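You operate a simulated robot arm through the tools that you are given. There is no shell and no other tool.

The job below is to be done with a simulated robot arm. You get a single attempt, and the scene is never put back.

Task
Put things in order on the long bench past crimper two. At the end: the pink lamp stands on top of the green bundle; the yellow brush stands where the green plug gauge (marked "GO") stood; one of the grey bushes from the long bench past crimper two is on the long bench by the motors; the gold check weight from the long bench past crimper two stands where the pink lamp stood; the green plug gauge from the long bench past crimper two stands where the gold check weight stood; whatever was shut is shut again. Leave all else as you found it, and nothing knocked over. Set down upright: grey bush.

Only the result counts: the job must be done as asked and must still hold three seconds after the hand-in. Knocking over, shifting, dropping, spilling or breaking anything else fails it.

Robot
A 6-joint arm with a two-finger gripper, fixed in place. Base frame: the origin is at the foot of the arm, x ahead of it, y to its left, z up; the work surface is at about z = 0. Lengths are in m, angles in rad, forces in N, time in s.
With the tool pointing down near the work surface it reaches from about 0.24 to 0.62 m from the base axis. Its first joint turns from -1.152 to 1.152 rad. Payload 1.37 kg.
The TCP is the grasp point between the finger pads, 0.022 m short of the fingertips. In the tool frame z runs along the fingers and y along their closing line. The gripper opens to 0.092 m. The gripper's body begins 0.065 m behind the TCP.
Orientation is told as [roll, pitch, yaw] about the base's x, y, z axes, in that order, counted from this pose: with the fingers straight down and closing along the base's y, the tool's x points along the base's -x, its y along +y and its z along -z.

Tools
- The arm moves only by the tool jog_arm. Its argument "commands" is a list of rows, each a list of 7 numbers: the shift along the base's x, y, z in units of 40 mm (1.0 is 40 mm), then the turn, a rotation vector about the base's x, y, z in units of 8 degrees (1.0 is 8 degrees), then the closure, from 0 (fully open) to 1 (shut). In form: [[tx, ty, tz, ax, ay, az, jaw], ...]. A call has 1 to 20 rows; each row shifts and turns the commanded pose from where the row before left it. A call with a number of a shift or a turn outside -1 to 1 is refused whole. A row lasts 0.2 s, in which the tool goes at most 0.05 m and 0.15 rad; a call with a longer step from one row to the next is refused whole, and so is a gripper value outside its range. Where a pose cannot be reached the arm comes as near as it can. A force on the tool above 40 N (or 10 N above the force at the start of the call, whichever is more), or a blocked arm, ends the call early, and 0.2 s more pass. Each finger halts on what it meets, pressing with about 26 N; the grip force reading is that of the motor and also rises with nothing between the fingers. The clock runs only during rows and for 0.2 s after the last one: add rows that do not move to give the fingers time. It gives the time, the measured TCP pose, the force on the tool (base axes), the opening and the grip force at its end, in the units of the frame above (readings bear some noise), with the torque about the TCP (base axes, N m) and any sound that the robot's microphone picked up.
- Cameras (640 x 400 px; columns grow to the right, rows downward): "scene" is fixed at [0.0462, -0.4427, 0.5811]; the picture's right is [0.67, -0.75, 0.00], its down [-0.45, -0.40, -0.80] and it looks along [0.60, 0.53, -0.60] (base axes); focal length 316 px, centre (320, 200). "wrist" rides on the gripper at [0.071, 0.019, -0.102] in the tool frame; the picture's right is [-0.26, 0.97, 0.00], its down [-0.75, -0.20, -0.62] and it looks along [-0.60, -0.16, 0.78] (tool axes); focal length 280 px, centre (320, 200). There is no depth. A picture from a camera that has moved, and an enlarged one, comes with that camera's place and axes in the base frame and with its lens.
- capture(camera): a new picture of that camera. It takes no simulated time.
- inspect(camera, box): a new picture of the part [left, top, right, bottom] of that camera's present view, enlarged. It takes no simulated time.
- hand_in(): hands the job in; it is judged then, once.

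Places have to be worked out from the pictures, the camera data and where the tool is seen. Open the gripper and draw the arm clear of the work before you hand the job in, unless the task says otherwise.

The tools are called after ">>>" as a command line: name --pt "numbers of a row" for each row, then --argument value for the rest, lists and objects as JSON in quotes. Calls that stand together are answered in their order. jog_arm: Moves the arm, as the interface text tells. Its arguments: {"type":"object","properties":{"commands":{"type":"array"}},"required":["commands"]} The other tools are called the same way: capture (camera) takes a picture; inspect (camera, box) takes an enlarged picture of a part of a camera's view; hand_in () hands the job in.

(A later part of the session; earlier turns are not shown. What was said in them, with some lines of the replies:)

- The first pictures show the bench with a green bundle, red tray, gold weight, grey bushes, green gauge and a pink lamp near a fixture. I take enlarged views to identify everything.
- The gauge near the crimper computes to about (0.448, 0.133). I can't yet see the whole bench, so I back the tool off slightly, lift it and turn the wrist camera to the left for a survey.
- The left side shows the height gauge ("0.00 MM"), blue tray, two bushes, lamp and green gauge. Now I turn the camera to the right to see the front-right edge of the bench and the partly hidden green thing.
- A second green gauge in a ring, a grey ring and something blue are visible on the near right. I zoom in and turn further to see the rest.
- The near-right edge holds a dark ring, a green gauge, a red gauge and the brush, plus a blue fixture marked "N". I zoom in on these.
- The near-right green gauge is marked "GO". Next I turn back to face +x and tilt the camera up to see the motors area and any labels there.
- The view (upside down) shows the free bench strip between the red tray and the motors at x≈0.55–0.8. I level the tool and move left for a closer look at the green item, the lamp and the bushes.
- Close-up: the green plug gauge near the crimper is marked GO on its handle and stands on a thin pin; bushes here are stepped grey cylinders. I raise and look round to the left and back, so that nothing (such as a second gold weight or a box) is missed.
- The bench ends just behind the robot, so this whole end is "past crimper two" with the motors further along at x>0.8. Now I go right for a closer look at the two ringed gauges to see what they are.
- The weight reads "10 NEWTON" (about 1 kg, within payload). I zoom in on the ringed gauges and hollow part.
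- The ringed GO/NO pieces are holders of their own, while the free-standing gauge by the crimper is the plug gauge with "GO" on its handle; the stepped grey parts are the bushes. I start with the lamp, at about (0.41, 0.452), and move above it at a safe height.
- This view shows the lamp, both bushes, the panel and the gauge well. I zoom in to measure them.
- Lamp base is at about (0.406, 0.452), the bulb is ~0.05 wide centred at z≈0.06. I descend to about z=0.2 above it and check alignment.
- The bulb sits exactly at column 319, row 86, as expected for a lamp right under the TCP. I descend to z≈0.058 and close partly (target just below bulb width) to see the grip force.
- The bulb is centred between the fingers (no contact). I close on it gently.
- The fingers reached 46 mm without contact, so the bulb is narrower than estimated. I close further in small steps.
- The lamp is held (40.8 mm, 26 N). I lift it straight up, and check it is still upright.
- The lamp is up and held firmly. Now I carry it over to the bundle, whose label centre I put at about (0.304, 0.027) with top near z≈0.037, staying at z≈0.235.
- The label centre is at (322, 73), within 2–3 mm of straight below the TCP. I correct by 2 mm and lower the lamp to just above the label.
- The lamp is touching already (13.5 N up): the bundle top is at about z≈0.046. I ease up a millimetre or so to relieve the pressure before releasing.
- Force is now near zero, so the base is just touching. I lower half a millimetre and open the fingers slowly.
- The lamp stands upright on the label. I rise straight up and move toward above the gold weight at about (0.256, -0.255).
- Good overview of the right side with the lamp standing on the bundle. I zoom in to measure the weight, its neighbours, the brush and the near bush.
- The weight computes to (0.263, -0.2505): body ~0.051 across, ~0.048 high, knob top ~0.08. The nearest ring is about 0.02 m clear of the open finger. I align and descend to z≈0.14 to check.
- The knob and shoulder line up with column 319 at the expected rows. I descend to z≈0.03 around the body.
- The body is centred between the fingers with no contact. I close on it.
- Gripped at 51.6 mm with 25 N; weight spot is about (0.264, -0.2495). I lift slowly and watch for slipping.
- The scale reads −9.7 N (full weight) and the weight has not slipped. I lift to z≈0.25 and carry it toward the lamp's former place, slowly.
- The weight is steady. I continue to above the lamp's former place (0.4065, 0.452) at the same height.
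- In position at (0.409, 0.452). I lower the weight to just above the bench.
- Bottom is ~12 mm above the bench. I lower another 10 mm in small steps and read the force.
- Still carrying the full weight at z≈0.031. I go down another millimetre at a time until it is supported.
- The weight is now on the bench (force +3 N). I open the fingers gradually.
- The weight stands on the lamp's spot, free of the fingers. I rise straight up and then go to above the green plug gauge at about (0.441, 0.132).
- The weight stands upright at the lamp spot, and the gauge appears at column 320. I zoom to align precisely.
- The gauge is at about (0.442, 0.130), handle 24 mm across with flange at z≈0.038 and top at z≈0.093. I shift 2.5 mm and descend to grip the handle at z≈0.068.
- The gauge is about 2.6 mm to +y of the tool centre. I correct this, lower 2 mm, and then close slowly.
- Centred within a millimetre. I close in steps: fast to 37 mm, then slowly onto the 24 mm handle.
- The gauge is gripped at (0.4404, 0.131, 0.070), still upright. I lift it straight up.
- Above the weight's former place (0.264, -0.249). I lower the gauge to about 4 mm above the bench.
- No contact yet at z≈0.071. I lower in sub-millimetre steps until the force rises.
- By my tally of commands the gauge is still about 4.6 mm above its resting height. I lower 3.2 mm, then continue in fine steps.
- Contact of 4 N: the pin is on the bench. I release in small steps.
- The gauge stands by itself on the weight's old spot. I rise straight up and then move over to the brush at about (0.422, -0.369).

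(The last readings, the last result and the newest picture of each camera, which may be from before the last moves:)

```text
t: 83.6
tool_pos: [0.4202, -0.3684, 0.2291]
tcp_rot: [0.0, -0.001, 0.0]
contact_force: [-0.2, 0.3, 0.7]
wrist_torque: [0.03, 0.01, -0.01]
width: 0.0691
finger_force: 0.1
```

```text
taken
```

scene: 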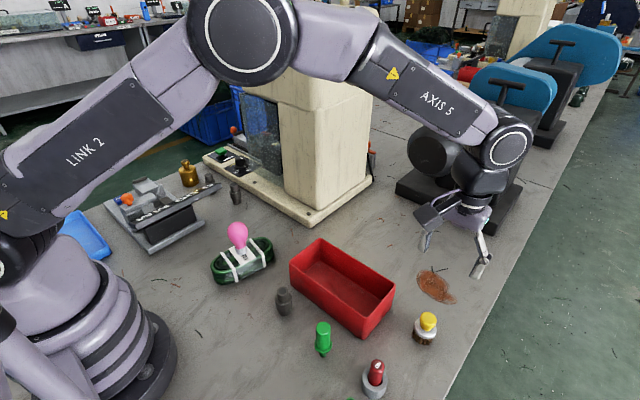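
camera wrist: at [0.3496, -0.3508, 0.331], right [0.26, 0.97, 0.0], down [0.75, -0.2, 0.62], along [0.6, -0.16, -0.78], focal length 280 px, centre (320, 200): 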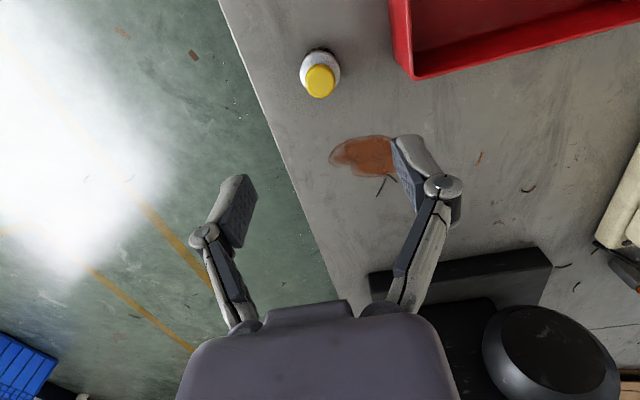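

>>> inspect --camera "wrist" --box '[260, 20, 420, 120]'

>>> inspect --camera "scene" --box '[370, 290, 466, 360]'

```text
4.00 times, centred on (340, 70) of wrist
camera zoom: at [0.3496, -0.3508, 0.331], right [0.26, 0.97, 0.0], down [0.75, -0.2, 0.62], along [0.6, -0.16, -0.78], focal length 1122 px, centre (240, 720)
```

zoom: 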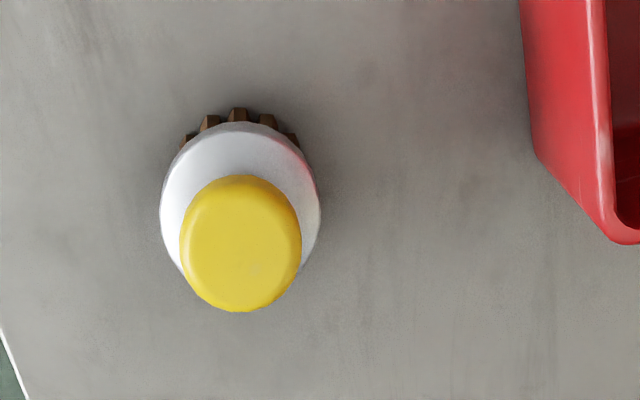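

```text
5.71 times, centred on (418, 325) of scene
camera zoom: at [0.0462, -0.4427, 0.5811], right [0.67, -0.75, 0.0], down [-0.45, -0.4, -0.8], along [0.6, 0.53, -0.6], focal length 1806 px, centre (-240, -514)
```

zoom: 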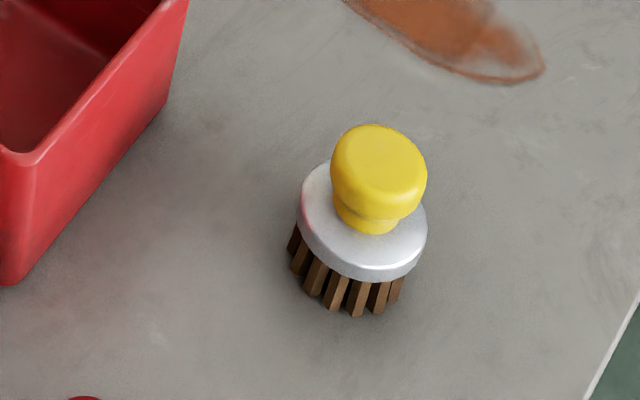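

The brush centre works out at (0.4225, -0.370): white collar (41 mm) at z≈0.027–0.034, knob top ≈0.062. I align, then descend with fingers half-open to grip at the collar.

>>> jog_arm --pt "0.05 -0.015 -0.6 0 0 0 0.25" --pt "0 0 -0.9 0 0 0 0.25" --pt "0 0 -0.9 0 0 0 0.25" --pt "0 0 -0.7 0 0 0 0.25" --pt "0 0 0 0 0 0 0.25"

>>> capture --camera "wrist"

```text
t: 84.8
tool_pos: [0.4241, -0.3695, 0.1047]
tcp_rot: [-0.002, 0.0, 0.001]
contact_force: [-0.6, -0.3, 0.2]
wrist_torque: [0.0, 0.01, 0.03]
width: 0.0691
finger_force: 0.0
```

```text
taken
camera wrist: at [0.3529, -0.3511, 0.2072], right [0.26, 0.97, 0.0], down [0.75, -0.2, 0.63], along [0.6, -0.16, -0.78], focal length 280 px, centre (320, 200)
```

wrist: 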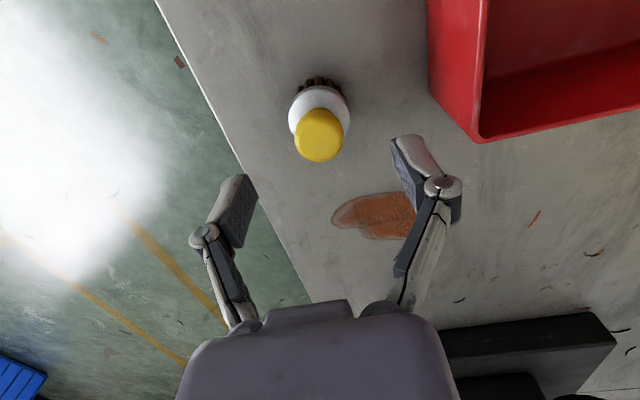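

I zoom to check the fore-aft alignment of collar and knob before going down.

>>> inspect --camera "wrist" --box '[256, 60, 384, 180]'

```text
3.33 times, centred on (320, 120) of wrist
camera zoom: at [0.3529, -0.3511, 0.2072], right [0.26, 0.97, 0.0], down [0.75, -0.2, 0.63], along [0.6, -0.16, -0.78], focal length 935 px, centre (320, 467)
```

zoom: 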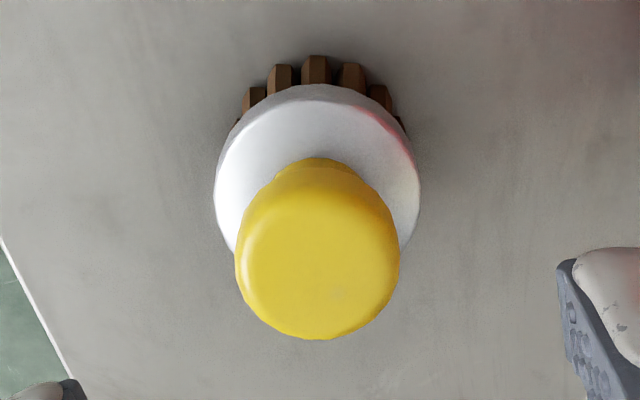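

The brush centre is at about (0.4215, -0.370). I shift back 2.5 mm and descend to z≈0.03.

>>> jog_arm --pt "-0.06 -0.01 -0.5 0 0 0 0.25" --pt "0 0 -0.7 0 0 0 0.25" --pt "0 0 -0.45 0 0 0 0.25" --pt "0 0 -0.2 0 0 0 0.25" --pt "0 0 0 0 0 0 0.25"

>>> capture --camera "wrist"

>>> inspect --camera "scene" --box '[350, 240, 510, 370]'

```text
t: 86.0
tool_pos: [0.4225, -0.3689, 0.0301]
tcp_rot: [0.001, 0.0, 0.0]
contact_force: [0.7, 0.7, 0.3]
wrist_torque: [0.01, 0.02, 0.02]
width: 0.0689
finger_force: 0.1
```

```text
taken
camera wrist: at [0.3506, -0.3507, 0.1327], right [0.26, 0.97, 0.0], down [0.75, -0.2, 0.63], along [0.6, -0.16, -0.78], focal length 280 px, centre (320, 200)
```

wrist: 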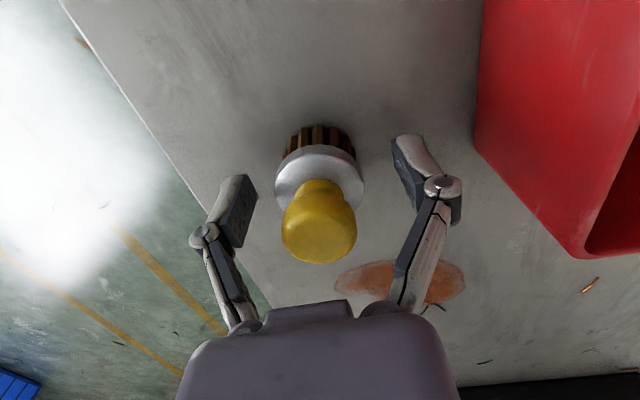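

```text
3.08 times, centred on (430, 305) of scene
camera zoom: at [0.0462, -0.4427, 0.5811], right [0.67, -0.75, 0.0], down [-0.45, -0.4, -0.8], along [0.6, 0.53, -0.6], focal length 972 px, centre (-18, -123)
```

zoom: 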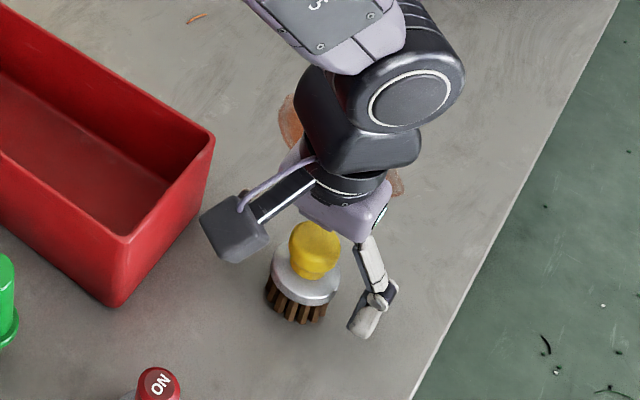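

The collar sits centrally between the fingers. I close on it slowly.

>>> jog_arm --pt "0 0 0 0 0 0 0.4" --pt "0 0 0 0 0 0 0.48" --pt "0 0 0 0 0 0 0.52" --pt "0 0 0 0 0 0 0.55" --pt "0 0 0 0 0 0 0.58" --pt "0 0 0 0 0 0 0.65" --pt "0 0 0 0 0 0 0.65"

>>> capture --camera "wrist"

```text
t: 87.6
tool_pos: [0.422, -0.3684, 0.0307]
tcp_rot: [0.002, 0.0, 0.0]
contact_force: [-0.8, 0.9, 1.7]
wrist_torque: [-0.01, 0.02, 0.02]
width: 0.0368
finger_force: 26.2
```

```text
taken
camera wrist: at [0.3507, -0.3506, 0.133], right [0.26, 0.97, 0.0], down [0.75, -0.2, 0.63], along [0.6, -0.16, -0.78], focal length 280 px, centre (320, 200)
```

wrist: 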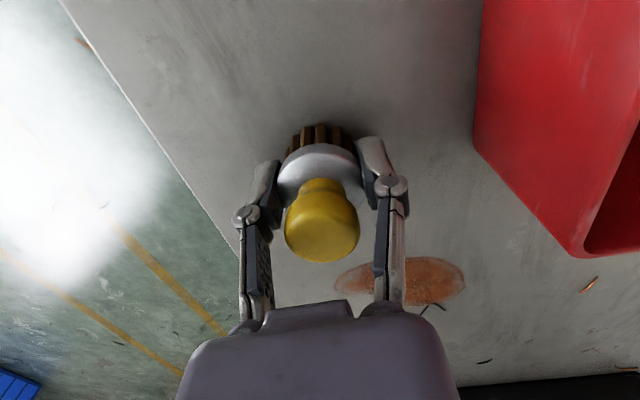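

The brush is held (36.8 mm, 26 N). I lift it 0.2 m and check the hold.

>>> jog_arm --pt "0 0 0.2 0 0 0 0.7" --pt "0 0 0.4 0 0 0 0.7" --pt "0 0 0.7 0 0 0 0.7" --pt "0 0 0.8 0 0 0 0.7" --pt "0 0 0.8 0 0 0 0.7" --pt "0 0 0.8 0 0 0 0.7" --pt "0 0 0.8 0 0 0 0.7" --pt "0 0 0.5 0 0 0 0.7" --pt "0 0 0 0 0 0 0.7"

>>> capture --camera "wrist"

```text
t: 89.6
tool_pos: [0.423, -0.3691, 0.2306]
tcp_rot: [-0.001, 0.0, -0.001]
contact_force: [0.0, -0.7, -0.1]
wrist_torque: [0.0, -0.02, 0.0]
width: 0.0368
finger_force: 26.0
```

```text
taken
camera wrist: at [0.3515, -0.3507, 0.332], right [0.26, 0.97, 0.0], down [0.75, -0.2, 0.62], along [0.6, -0.16, -0.78], focal length 280 px, centre (320, 200)
```

wrist: 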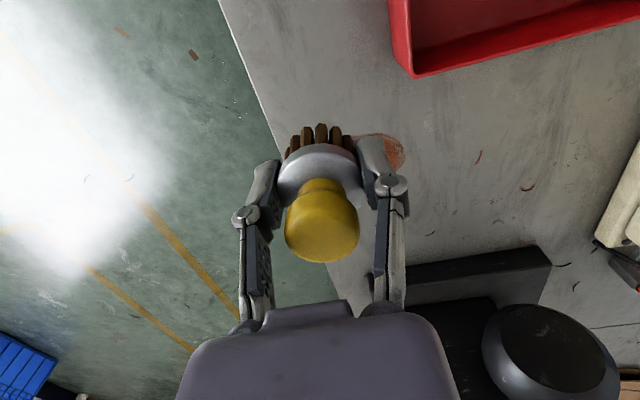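

The brush hangs straight. I carry it across to the gauge's former spot (0.4405, 0.131).

>>> jog_arm --pt "0.03 0.4 0 0 0 0 0.7" --pt "0.03 0.9 0 0 0 0 0.7" --pt "0.03 0.9 0 0 0 0 0.7" --pt "0.03 0.9 0 0 0 0 0.7" --pt "0.03 0.9 0 0 0 0 0.7" --pt "0.03 0.9 0 0 0 0 0.7" --pt "0.03 0.9 0 0 0 0 0.7" --pt "0.03 0.9 0 0 0 0 0.7" --pt "0.03 0.9 0 0 0 0 0.7" --pt "0.03 0.9 0 0 0 0 0.7" --pt "0.03 0.9 0 0 0 0 0.7" --pt "0.03 0.9 0 0 0 0 0.7" --pt "0.03 0.9 0 0 0 0 0.7" --pt "0.03 0.9 0 0 0 0 0.7" --pt "0.03 0.4 0 0 0 0 0.7" --pt "0 0 0 0 0 0 0.7"

>>> capture --camera "wrist"

>>> capture --camera "scene"

```text
t: 93.0
tool_pos: [0.4383, 0.1306, 0.2322]
tcp_rot: [0.0, 0.0, 0.0]
contact_force: [0.2, 0.3, -0.8]
wrist_torque: [-0.02, 0.01, -0.04]
width: 0.037
finger_force: 26.1
```

```text
taken
camera wrist: at [0.3679, 0.1487, 0.3341], right [0.26, 0.96, 0.0], down [0.75, -0.2, 0.62], along [0.6, -0.16, -0.78], focal length 280 px, centre (320, 200)
```

wrist: 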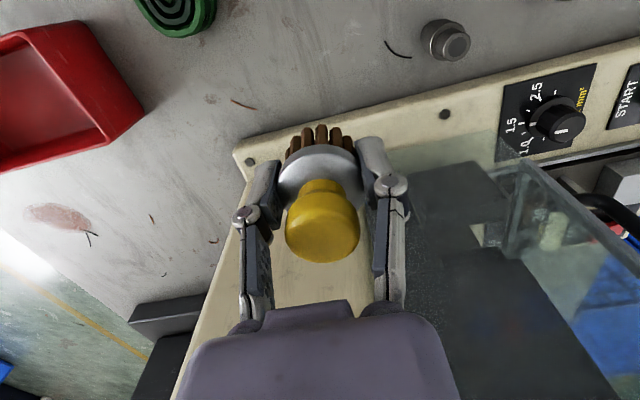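

```text
taken
```

scene: 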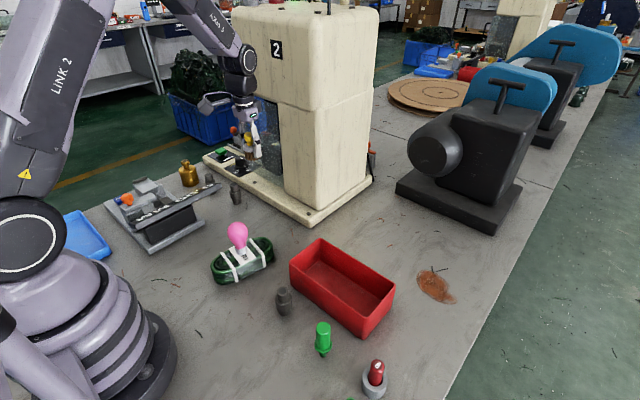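

On target within 2 mm. I nudge +x by 1.6 mm and lower the brush to about 4 mm above the bench.

>>> jog_arm --pt "0.04 0 -0.4 0 0 0 0.7" --pt "0 0 -0.8 0 0 0 0.7" --pt "0 0 -0.8 0 0 0 0.7" --pt "0 0 -0.8 0 0 0 0.7" --pt "0 0 -0.8 0 0 0 0.7" --pt "0 0 -0.6 0 0 0 0.7" --pt "0 0 -0.4 0 0 0 0.7" --pt "0 0 -0.3 0 0 0 0.7" --pt "0 0 0 0 0 0 0.7"

>>> capture --camera "wrist"

>>> inspect --camera "scene" --box '[180, 100, 340, 240]'

```text
t: 95.0
tool_pos: [0.4423, 0.1286, 0.0355]
tcp_rot: [0.001, -0.001, 0.002]
contact_force: [0.3, 0.4, -0.3]
wrist_torque: [0.0, 0.0, 0.01]
width: 0.0369
finger_force: 26.3
```

```text
taken
camera wrist: at [0.3707, 0.1477, 0.137], right [0.26, 0.97, 0.0], down [0.75, -0.2, 0.63], along [0.6, -0.16, -0.78], focal length 280 px, centre (320, 200)
```

wrist: 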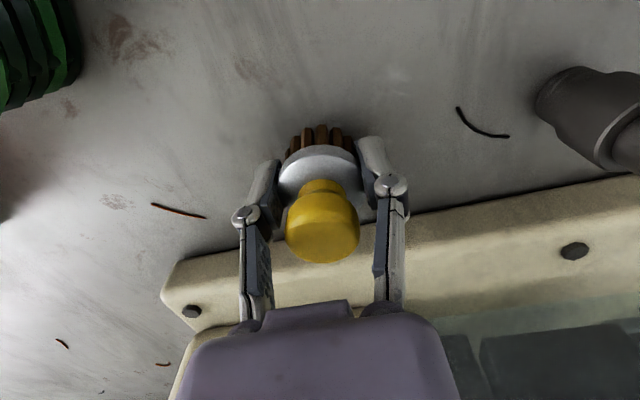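

```text
2.86 times, centred on (260, 170) of scene
camera zoom: at [0.0462, -0.4427, 0.5811], right [0.67, -0.75, 0.0], down [-0.45, -0.4, -0.8], along [0.6, 0.53, -0.6], focal length 903 px, centre (491, 286)
```

zoom: 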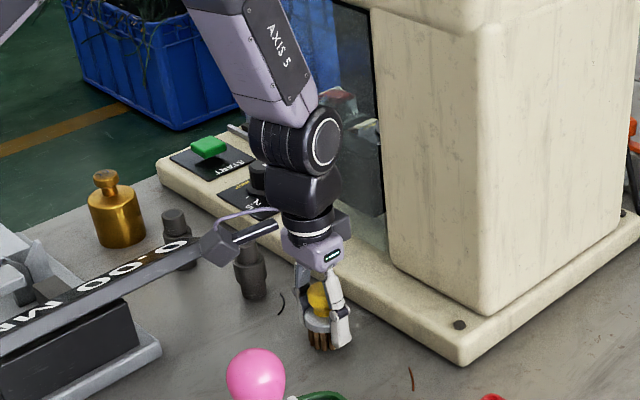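

About 4 mm to go. I lower in small steps while reading the force.

>>> jog_arm --pt "0 0 -0.04 0 0 0 0.7" --pt "0 0 -0.035 0 0 0 0.7" --pt "0 0 0 0 0 0 0.7"

>>> jog_arm --pt "0 0 -0.02 0 0 0 0.7" --pt "0 0 0 0 0 0 0.7"

```text
t: 95.8
tool_pos: [0.4415, 0.1301, 0.0313]
tcp_rot: [0.0, 0.0, 0.0]
contact_force: [0.0, -1.1, -1.6]
wrist_torque: [-0.01, -0.01, 0.02]
width: 0.0366
finger_force: 26.3
```

```text
t: 96.4
tool_pos: [0.4403, 0.1294, 0.0301]
tcp_rot: [-0.001, -0.001, 0.0]
contact_force: [0.0, -0.5, -1.8]
wrist_torque: [0.05, 0.01, 0.02]
width: 0.0367
finger_force: 25.9
```

Not yet in contact. I step down another half-millimetre or so twice.

>>> jog_arm --pt "0 0 -0.015 0 0 0 0.7" --pt "0 0 0 0 0 0 0.7"

>>> jog_arm --pt "0 0 -0.012 0 0 0 0.7" --pt "0 0 0 0 0 0 0.7"

```text
t: 97.0
tool_pos: [0.4408, 0.1301, 0.0313]
tcp_rot: [-0.002, 0.001, 0.0]
contact_force: [-2.8, -1.0, 8.6]
wrist_torque: [-0.03, 0.07, -0.01]
width: 0.0367
finger_force: 26.0
```

```text
t: 97.6
tool_pos: [0.4405, 0.131, 0.0311]
tcp_rot: [0.0, 0.0, 0.0]
contact_force: [-4.7, -1.1, 17.1]
wrist_torque: [-0.04, 0.1, 0.05]
width: 0.0368
finger_force: 25.7
```

Contact is firm (17 N). I ease up 0.7 mm and then open the fingers.

>>> jog_arm --pt "0 0 0.018 0 0 0 0.7" --pt "0 0 0 0 0 0 0.7"

>>> jog_arm --pt "0 0 0 0 0 0 0.58" --pt "0 0 0 0 0 0 0.54" --pt "0 0 0 0 0 0 0.48" --pt "0 0 0 0 0 0 0.38" --pt "0 0 0 0 0 0 0.25" --pt "0 0 0 0 0 0 0.15" --pt "0 0 0 0 0 0 0.15" --pt "0 0 0 0 0 0 0.15"

>>> capture --camera "wrist"

>>> inspect --camera "scene" --box '[180, 100, 340, 240]'

```text
t: 98.2
tool_pos: [0.4414, 0.1291, 0.0298]
tcp_rot: [-0.001, 0.001, 0.001]
contact_force: [-2.7, 3.5, 11.1]
wrist_torque: [0.09, 0.04, 0.02]
width: 0.0369
finger_force: 25.8
```

```text
t: 100.0
tool_pos: [0.4419, 0.1296, 0.0304]
tcp_rot: [0.0, 0.0, 0.002]
contact_force: [0.9, -0.9, 0.1]
wrist_torque: [0.01, 0.0, -0.04]
width: 0.0782
finger_force: 0.0
```

```text
taken
camera wrist: at [0.3699, 0.1475, 0.1327], right [0.26, 0.97, 0.0], down [0.75, -0.2, 0.62], along [0.6, -0.16, -0.78], focal length 280 px, centre (320, 200)
```

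wrist: 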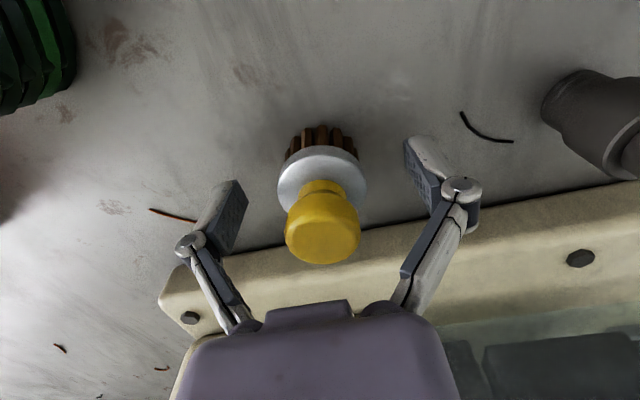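

```text
2.86 times, centred on (260, 170) of scene
camera zoom: at [0.0462, -0.4427, 0.5811], right [0.67, -0.75, 0.0], down [-0.45, -0.4, -0.8], along [0.6, 0.53, -0.6], focal length 903 px, centre (491, 286)
```

zoom: 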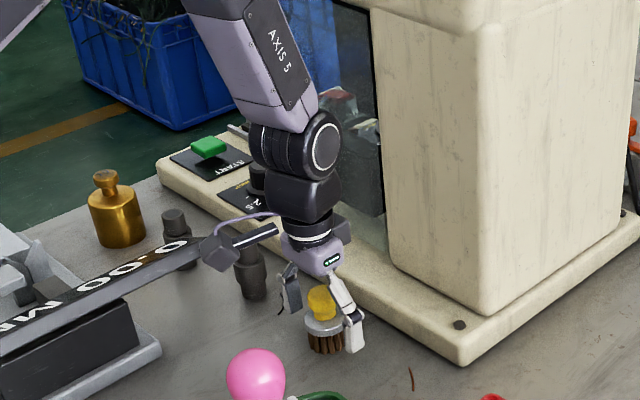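

The brush stands upright on the gauge's old spot. I rise and head to above the near grey bush at about (0.283, -0.133).

>>> jog_arm --pt "0 0 0.3 0 0 0 0.15" --pt "0 0 0.7 0 0 0 0.1" --pt "0 0 0.9 0 0 0 0" --pt "0 0 0.9 0 0 0 0" --pt "0 0 0.9 0 0 0 0" --pt "0 0 0.9 0 0 0 0" --pt "0 0 0.7 0 0 0 0" --pt "-0.4 -0.7 0 0 0 0 0" --pt "-0.5 -0.85 0 0 0 0 0" --pt "-0.5 -0.85 0 0 0 0 0" --pt "-0.5 -0.85 0 0 0 0 0" --pt "-0.5 -0.85 0 0 0 0 0" --pt "-0.5 -0.85 0 0 0 0 0" --pt "-0.5 -0.85 0 0 0 0 0" --pt "-0.5 -0.83 0 0 0 0 0" --pt "0 0 0 0 0 0 0"

>>> capture --camera "wrist"

>>> capture --camera "scene"

```text
t: 103.4
tool_pos: [0.2849, -0.1362, 0.2446]
tcp_rot: [0.0, 0.001, 0.0]
contact_force: [0.3, -0.4, -0.3]
wrist_torque: [0.03, 0.02, 0.0]
width: 0.0921
finger_force: 0.1
```

```text
taken
camera wrist: at [0.2144, -0.1177, 0.3471], right [0.26, 0.97, 0.0], down [0.75, -0.2, 0.62], along [0.6, -0.16, -0.78], focal length 280 px, centre (320, 200)
```

wrist: 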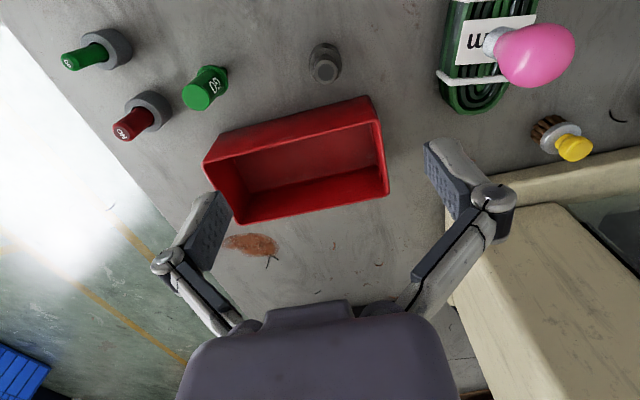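

```text
taken
```

scene: 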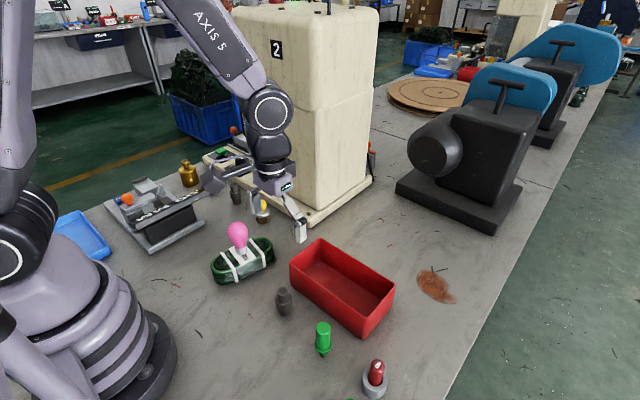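

All moved items stand upright. I zoom in on the grey bush beneath the tool.

>>> inspect --camera "wrist" --box '[280, 20, 376, 100]'

>>> inspect --camera "scene" --box '[250, 270, 346, 330]'

```text
5.00 times, centred on (328, 60) of wrist
camera zoom: at [0.2144, -0.1177, 0.3471], right [0.26, 0.97, 0.0], down [0.75, -0.2, 0.62], along [0.6, -0.16, -0.78], focal length 1402 px, centre (280, 900)
```

zoom: 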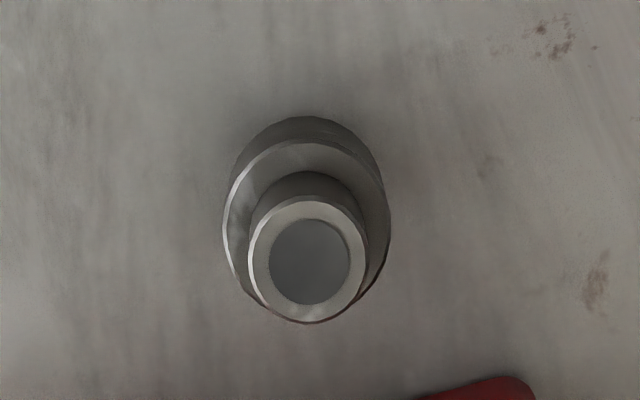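

```text
6.67 times, centred on (298, 300) of scene
camera zoom: at [0.0462, -0.4427, 0.5811], right [0.67, -0.75, 0.0], down [-0.45, -0.4, -0.8], along [0.6, 0.53, -0.6], focal length 2106 px, centre (467, -467)
```

zoom: 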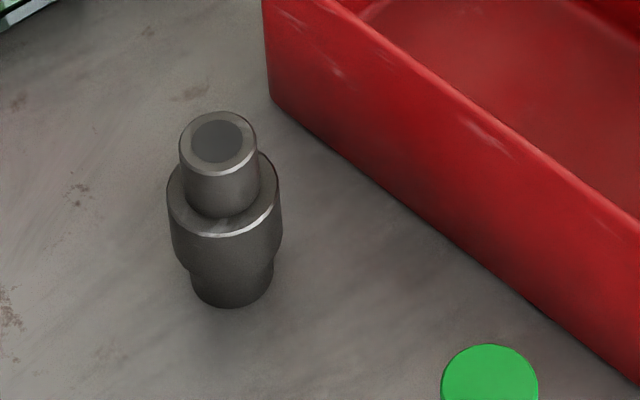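

The bush is at about (0.2845, -0.131): collar 34 mm across at z≈0.013–0.034, stem to z≈0.06. I align and descend to z≈0.1 for a check.

>>> jog_arm --pt "0 0.135 -0.6 0 0 0 0" --pt "0 0 -0.9 0 0 0 0.1" --pt "0 0 -0.9 0 0 0 0.2" --pt "0 0 -0.9 0 0 0 0.25" --pt "0 0 -0.3 0 0 0 0.25" --pt "0 0 0 0 0 0 0.25"

>>> capture --camera "wrist"

>>> inspect --camera "wrist" --box '[256, 60, 384, 180]'

```text
t: 104.8
tool_pos: [0.2848, -0.13, 0.0973]
tcp_rot: [0.0, 0.001, -0.002]
contact_force: [-0.4, 0.1, 0.9]
wrist_torque: [-0.01, 0.01, -0.02]
width: 0.069
finger_force: 0.1
```

```text
taken
camera wrist: at [0.2136, -0.1113, 0.2006], right [0.26, 0.97, 0.0], down [0.75, -0.2, 0.63], along [0.6, -0.16, -0.78], focal length 280 px, centre (320, 200)
```

wrist: 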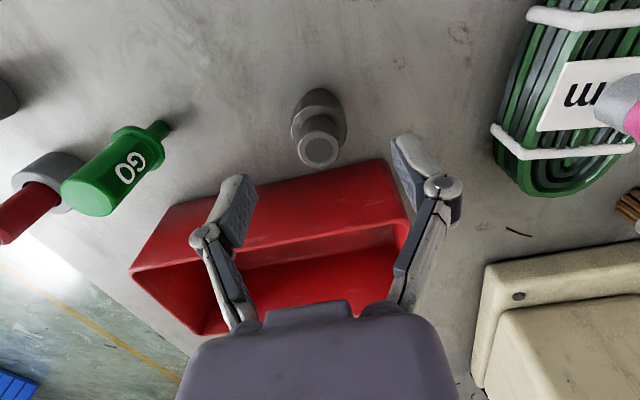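

```text
3.33 times, centred on (320, 120) of wrist
camera zoom: at [0.2136, -0.1113, 0.2006], right [0.26, 0.97, 0.0], down [0.75, -0.2, 0.63], along [0.6, -0.16, -0.78], focal length 935 px, centre (320, 467)
```

zoom: 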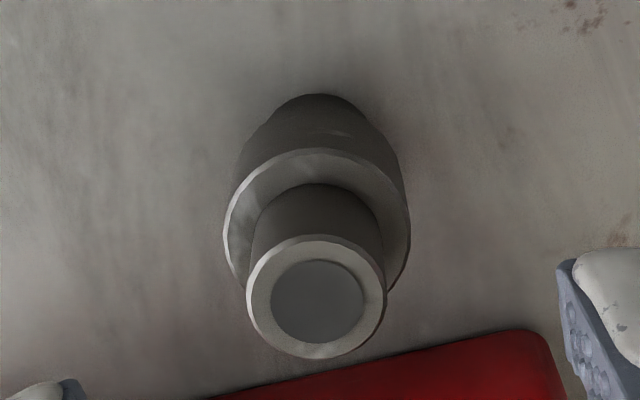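

Centred. I descend to z≈0.027 around the collar.

>>> jog_arm --pt "0.02 0 -0.6 0 0 0 0.25" --pt "0 0 -0.6 0 0 0 0.25" --pt "0 0 -0.4 0 0 0 0.25" --pt "0 0 -0.15 0 0 0 0.25" --pt "0 0 0 0 0 0 0.25"

>>> capture --camera "wrist"

>>> inspect --camera "scene" --box '[220, 220, 380, 360]'

```text
t: 106.0
tool_pos: [0.2855, -0.1304, 0.0299]
tcp_rot: [0.001, -0.001, 0.0]
contact_force: [0.7, -0.5, -0.1]
wrist_torque: [0.05, 0.01, -0.01]
width: 0.0689
finger_force: 0.0
```

```text
taken
camera wrist: at [0.2154, -0.1118, 0.1313], right [0.26, 0.97, 0.0], down [0.75, -0.2, 0.63], along [0.6, -0.16, -0.78], focal length 280 px, centre (320, 200)
```

wrist: 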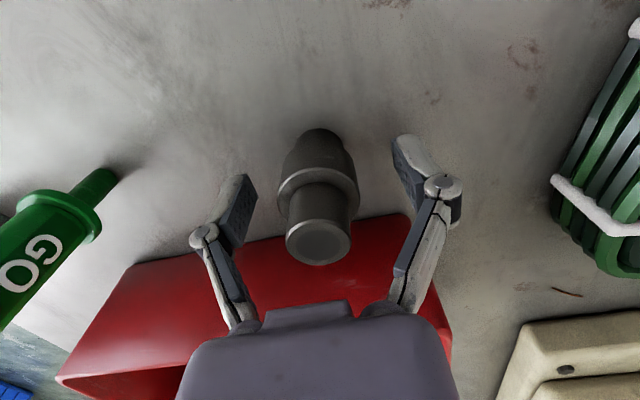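

```text
2.86 times, centred on (300, 290) of scene
camera zoom: at [0.0462, -0.4427, 0.5811], right [0.67, -0.75, 0.0], down [-0.45, -0.4, -0.8], along [0.6, 0.53, -0.6], focal length 903 px, centre (377, -57)
```

zoom: 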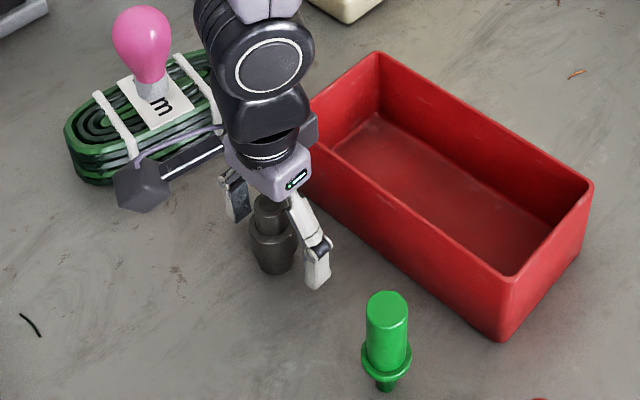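

The bush collar is centred between the fingers. I lower 3 mm more and close.

>>> jog_arm --pt "0 0 -0.07 0 0 0 0.3" --pt "0 0 0 0 0 0 0.45" --pt "0 0 0 0 0 0 0.55" --pt "0 0 0 0 0 0 0.59" --pt "0 0 0 0 0 0 0.62" --pt "0 0 0 0 0 0 0.65" --pt "0 0 0 0 0 0 0.72" --pt "0 0 0 0 0 0 0.72"

>>> capture --camera "wrist"

```text
t: 107.8
tool_pos: [0.2869, -0.1292, 0.026]
tcp_rot: [0.0, -0.001, 0.0]
contact_force: [0.1, 0.5, 3.1]
wrist_torque: [0.01, -0.01, 0.03]
width: 0.0322
finger_force: 26.6
```

```text
taken
camera wrist: at [0.2145, -0.1117, 0.129], right [0.26, 0.97, 0.0], down [0.75, -0.2, 0.63], along [0.6, -0.16, -0.78], focal length 280 px, centre (320, 200)
```

wrist: 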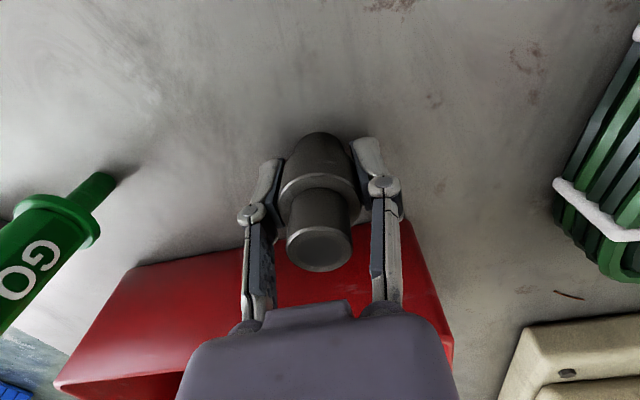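

The bush is held (32 mm, 26 N). I lift it 0.2 m.

>>> jog_arm --pt "0 0 0.2 0 0 0 0.78" --pt "0 0 0.4 0 0 0 0.78" --pt "0 0 0.7 0 0 0 0.78" --pt "0 0 0.8 0 0 0 0.78" --pt "0 0 0.8 0 0 0 0.78" --pt "0 0 0.8 0 0 0 0.78" --pt "0 0 0.8 0 0 0 0.78" --pt "0 0 0.5 0 0 0 0.78" --pt "0 0 0 0 0 0 0.78"

>>> jog_arm --pt "0.4 -0.08 0 0 0 0 0.78" --pt "0.8 -0.16 0 0 0 0 0.78" --pt "0.8 -0.16 0 0 0 0 0.78" --pt "0.8 -0.16 0 0 0 0 0.78" --pt "0.8 -0.16 0 0 0 0 0.78" --pt "0.8 -0.16 0 0 0 0 0.78" --pt "0.8 -0.16 0 0 0 0 0.78" --pt "0.8 -0.16 0 0 0 0 0.78" --pt "0.8 -0.16 0 0 0 0 0.78" --pt "0.4 -0.08 0 0 0 0 0.78" --pt "0 0 0 0 0 0 0.78"

>>> capture --camera "wrist"

>>> capture --camera "scene"

```text
t: 109.8
tool_pos: [0.2847, -0.13, 0.2235]
tcp_rot: [-0.001, 0.001, -0.001]
contact_force: [0.6, 0.3, -1.4]
wrist_torque: [0.02, 0.01, 0.0]
width: 0.0322
finger_force: 26.0
```

```text
t: 112.2
tool_pos: [0.5732, -0.185, 0.2266]
tcp_rot: [0.001, 0.002, 0.0]
contact_force: [0.1, -0.1, -1.3]
wrist_torque: [0.02, -0.04, 0.0]
width: 0.0326
finger_force: 26.0
```

```text
taken
camera wrist: at [0.5014, -0.1674, 0.3283], right [0.26, 0.97, 0.0], down [0.75, -0.2, 0.62], along [0.6, -0.16, -0.78], focal length 280 px, centre (320, 200)
```

wrist: 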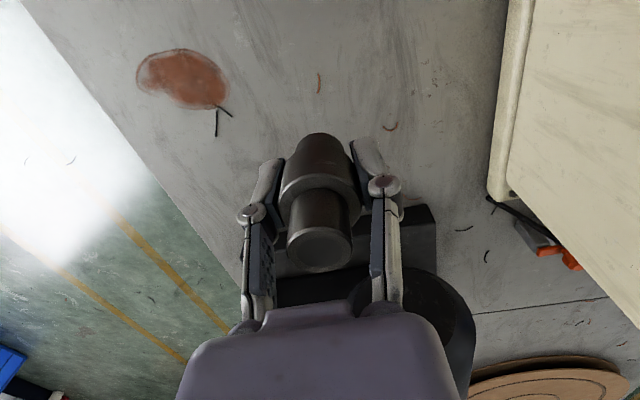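

```text
taken
```

scene: 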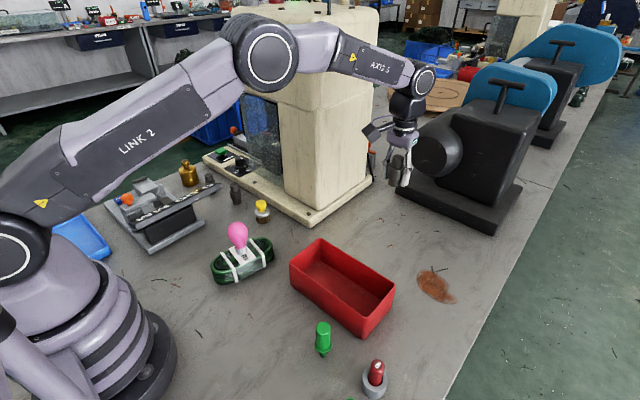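

The bush hangs above (0.573, -0.185), between the tray and the motors, with over 0.1 m to the motor. I move 10 mm further out and lower gradually, checking that the pose still holds near the reach limit.

>>> jog_arm --pt "0.25 -0.1 -0.5 0 0 0 0.78" --pt "0 0 -0.8 0 0 0 0.78" --pt "0 0 -0.8 0 0 0 0.78" --pt "0 0 -0.5 0 0 0 0.78" --pt "0 0 0 0 0 0 0.78"

>>> jog_arm --pt "0 0 -0.7 0 0 0 0.78" --pt "0 0 -0.7 0 0 0 0.78" --pt "0 0 -0.5 0 0 0 0.78" --pt "0 0 0 0 0 0 0.78"

>>> capture --camera "wrist"

>>> capture --camera "scene"

```text
t: 113.4
tool_pos: [0.5842, -0.1915, 0.1232]
tcp_rot: [0.001, 0.001, 0.001]
contact_force: [0.4, 0.1, -1.5]
wrist_torque: [-0.01, 0.0, -0.02]
width: 0.0322
finger_force: 26.3
```

```text
t: 114.4
tool_pos: [0.5843, -0.1923, 0.0463]
tcp_rot: [-0.001, 0.0, 0.0]
contact_force: [-0.4, 0.3, -2.0]
wrist_torque: [-0.01, -0.03, 0.01]
width: 0.0324
finger_force: 25.9
```

```text
taken
camera wrist: at [0.5128, -0.174, 0.148], right [0.26, 0.97, 0.0], down [0.75, -0.2, 0.63], along [0.6, -0.16, -0.78], focal length 280 px, centre (320, 200)
```

wrist: 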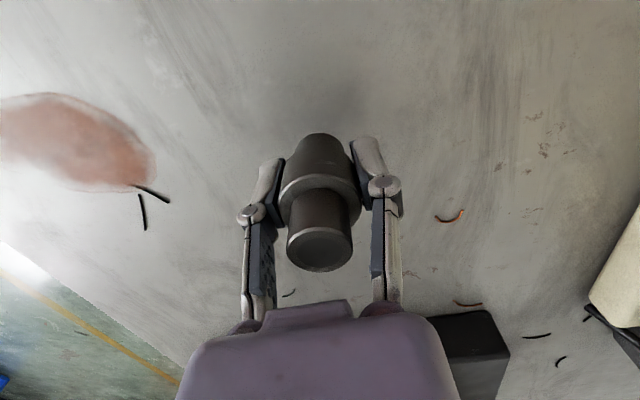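

```text
taken
```

scene: 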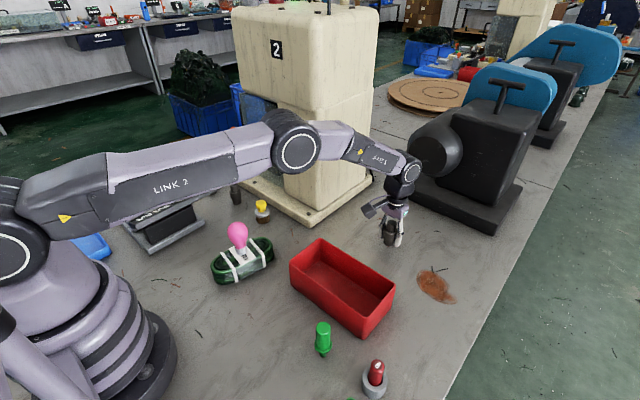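

The pose holds at (0.584, -0.192) with the tool straight down. About 20 mm remain; I lower 16 mm and then fine steps.

>>> jog_arm --pt "0 0 -0.2 0 0 0 0.78" --pt "0 0 -0.2 0 0 0 0.78" --pt "0 0 0 0 0 0 0.78"

>>> jog_arm --pt "0 0 -0.04 0 0 0 0.78" --pt "0 0 -0.03 0 0 0 0.78" --pt "0 0 0 0 0 0 0.78"

>>> jog_arm --pt "0 0 -0.015 0 0 0 0.78" --pt "0 0 0 0 0 0 0.78"

```text
t: 115.2
tool_pos: [0.5835, -0.1925, 0.0301]
tcp_rot: [0.0, 0.0, -0.001]
contact_force: [0.2, -0.1, -1.7]
wrist_torque: [0.01, 0.03, 0.01]
width: 0.0324
finger_force: 26.3
```

```text
t: 116.0
tool_pos: [0.5834, -0.1917, 0.0271]
tcp_rot: [0.001, -0.002, 0.0]
contact_force: [-0.6, 0.5, -2.1]
wrist_torque: [0.01, -0.03, 0.03]
width: 0.0323
finger_force: 26.0
```

```text
t: 116.6
tool_pos: [0.5846, -0.1908, 0.0267]
tcp_rot: [0.0, -0.001, 0.0]
contact_force: [-0.8, -0.6, -0.5]
wrist_torque: [-0.01, -0.05, -0.01]
width: 0.0324
finger_force: 25.7
```

The carried weight is starting to transfer (−0.5 N). One more small step down and then I release.

>>> jog_arm --pt "0 0 -0.012 0 0 0 0.78" --pt "0 0 0 0 0 0 0.78"

```text
t: 117.2
tool_pos: [0.5831, -0.1917, 0.027]
tcp_rot: [-0.001, -0.001, 0.0]
contact_force: [-1.5, -0.5, 5.5]
wrist_torque: [0.03, 0.06, 0.02]
width: 0.0323
finger_force: 26.0
```

Contact of +5.5 N: the bush is on the bench. I open the fingers step by step.

>>> jog_arm --pt "0 0 0.004 0 0 0 0.66" --pt "0 0 0 0 0 0 0.63" --pt "0 0 0 0 0 0 0.58" --pt "0 0 0 0 0 0 0.5" --pt "0 0 0 0 0 0 0.35" --pt "0 0 0 0 0 0 0.2" --pt "0 0 0 0 0 0 0.2" --pt "0 0 0 0 0 0 0.2"

>>> capture --camera "wrist"

>>> inspect --camera "scene" --box '[320, 130, 512, 270]'

```text
t: 119.0
tool_pos: [0.5838, -0.191, 0.0266]
tcp_rot: [0.001, 0.0, -0.001]
contact_force: [-0.4, 0.2, 0.5]
wrist_torque: [-0.02, 0.0, 0.0]
width: 0.0732
finger_force: 0.0
```

```text
taken
camera wrist: at [0.5128, -0.1731, 0.1288], right [0.26, 0.97, 0.0], down [0.75, -0.2, 0.62], along [0.6, -0.16, -0.78], focal length 280 px, centre (320, 200)
```

wrist: 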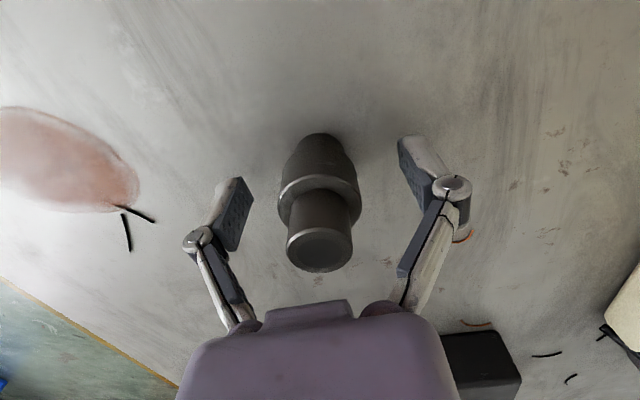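

```text
2.86 times, centred on (416, 200) of scene
camera zoom: at [0.0462, -0.4427, 0.5811], right [0.67, -0.75, 0.0], down [-0.45, -0.4, -0.8], along [0.6, 0.53, -0.6], focal length 903 px, centre (46, 200)
```

zoom: 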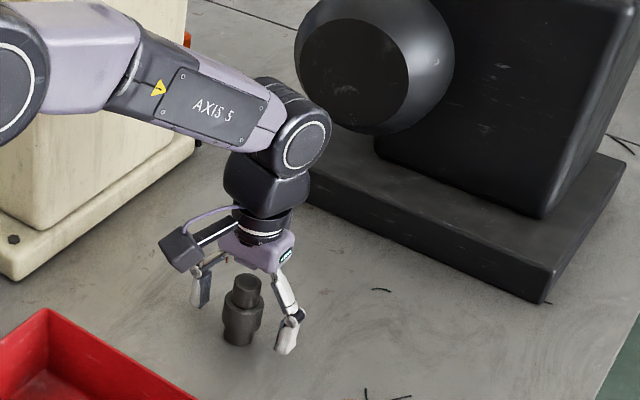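

The bush stands upright in front of the motors. I rise straight up and retract toward the start pose.

>>> jog_arm --pt "0 0 0.3 0 0 0 0.2" --pt "0 0 0.7 0 0 0 0.1" --pt "0 0 0.9 0 0 0 0" --pt "0 0 0.9 0 0 0 0" --pt "0 0 0.9 0 0 0 0" --pt "0 0 0.9 0 0 0 0" --pt "-0.5 0.2 0.7 0 0 0 0" --pt "-0.8 0.4 0.5 0 0 0 0" --pt "-0.8 0.4 0.4 0 0 0 0" --pt "-0.8 0.4 0.4 0 0 0 0" --pt "-0.8 0.4 0.4 0 0 0 0" --pt "-0.8 0.4 0.2 0 0 0 0" --pt "-0.8 0.3 0.2 0 0 0 0" --pt "-0.5 0.2 0 0 0 0 0" --pt "0 0 0 0 0 0 0"

>>> capture --camera "scene"

>>> capture --camera "wrist"

```text
t: 122.2
tool_pos: [0.3502, -0.0825, 0.3217]
tcp_rot: [0.001, -0.002, -0.001]
contact_force: [0.6, 0.1, -0.6]
wrist_torque: [0.03, 0.0, 0.06]
width: 0.0921
finger_force: 0.0
```

```text
taken
```

scene: 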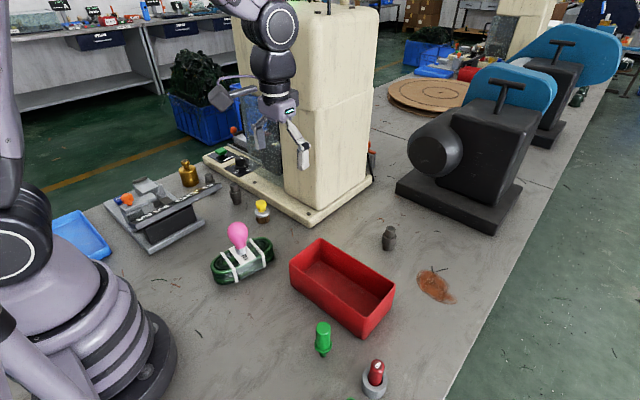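

```text
taken
camera wrist: at [0.2788, -0.064, 0.4244], right [0.26, 0.97, 0.0], down [0.75, -0.2, 0.63], along [0.6, -0.16, -0.78], focal length 280 px, centre (320, 200)
```

wrist: 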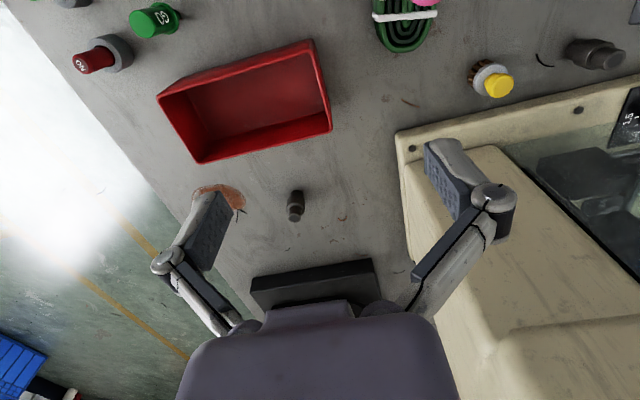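

Everything appears in place. I take close views to confirm each moved item is upright before handing in.

>>> inspect --camera "scene" --box '[150, 140, 310, 300]'

>>> inspect --camera "scene" --box '[280, 210, 480, 400]'

```text
2.50 times, centred on (230, 220) of scene
camera zoom: at [0.0462, -0.4426, 0.5811], right [0.67, -0.75, 0.0], down [-0.45, -0.4, -0.8], along [0.6, 0.53, -0.6], focal length 790 px, centre (545, 150)
```

zoom: 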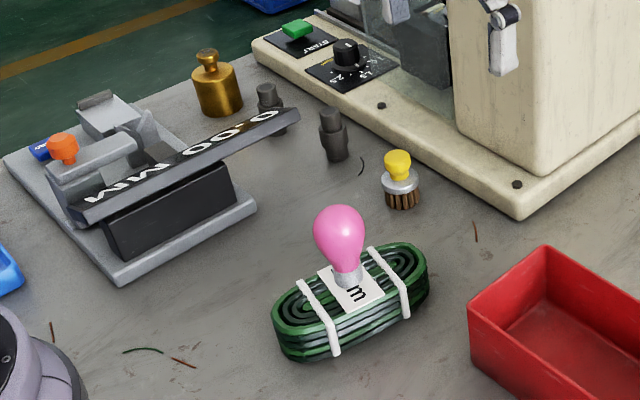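

```text
2.11 times, centred on (380, 305) of scene
camera zoom: at [0.0462, -0.4426, 0.5811], right [0.67, -0.75, 0.0], down [-0.45, -0.4, -0.8], along [0.6, 0.53, -0.6], focal length 665 px, centre (194, -21)
```

zoom: 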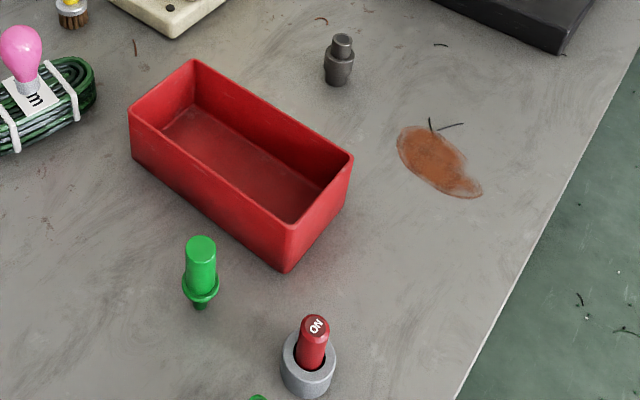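

Lamp is on the bundle, brush on the gauge's spot, gauge on the weight's spot, weight on the lamp's spot, bush upright by the motors; nothing was opened and the gripper is open and clear. I hand the job in.

>>> hand_in

```text
The job is handed in.
```

I moved all five items, and the last pictures show each of them upright. The job is handed in, and I haven't been told how it was judged.

| Item | Where it stands now |
|---|---|
| Pink lamp | On the label of the green bundle, about (0.306, 0.030) |
| Gold check weight | The lamp's old spot, about (0.407, 0.452) |
| Green plug gauge ("GO") | The weight's old spot, about (0.264, -0.249) |
| Yellow brush | The gauge's old spot, about (0.441, 0.130) |
| Grey bush | Upright on the bench in front of the motors, about (0.584, -0.192) |

I opened nothing, so nothing needed shutting again. I saw no sign that anything else had shifted. The gripper is open and the arm is clear of the work.

Two points were my reading of the task:

- **"By the motors":** nothing on the bench marks that area. I put the bush between the red tray and the motors, close to the arm's reach limit.
- **The green gauge:** there are two green pieces marked "GO". I used the free-standing one next to crimper two, not the one sitting in a grey holder at the right edge.
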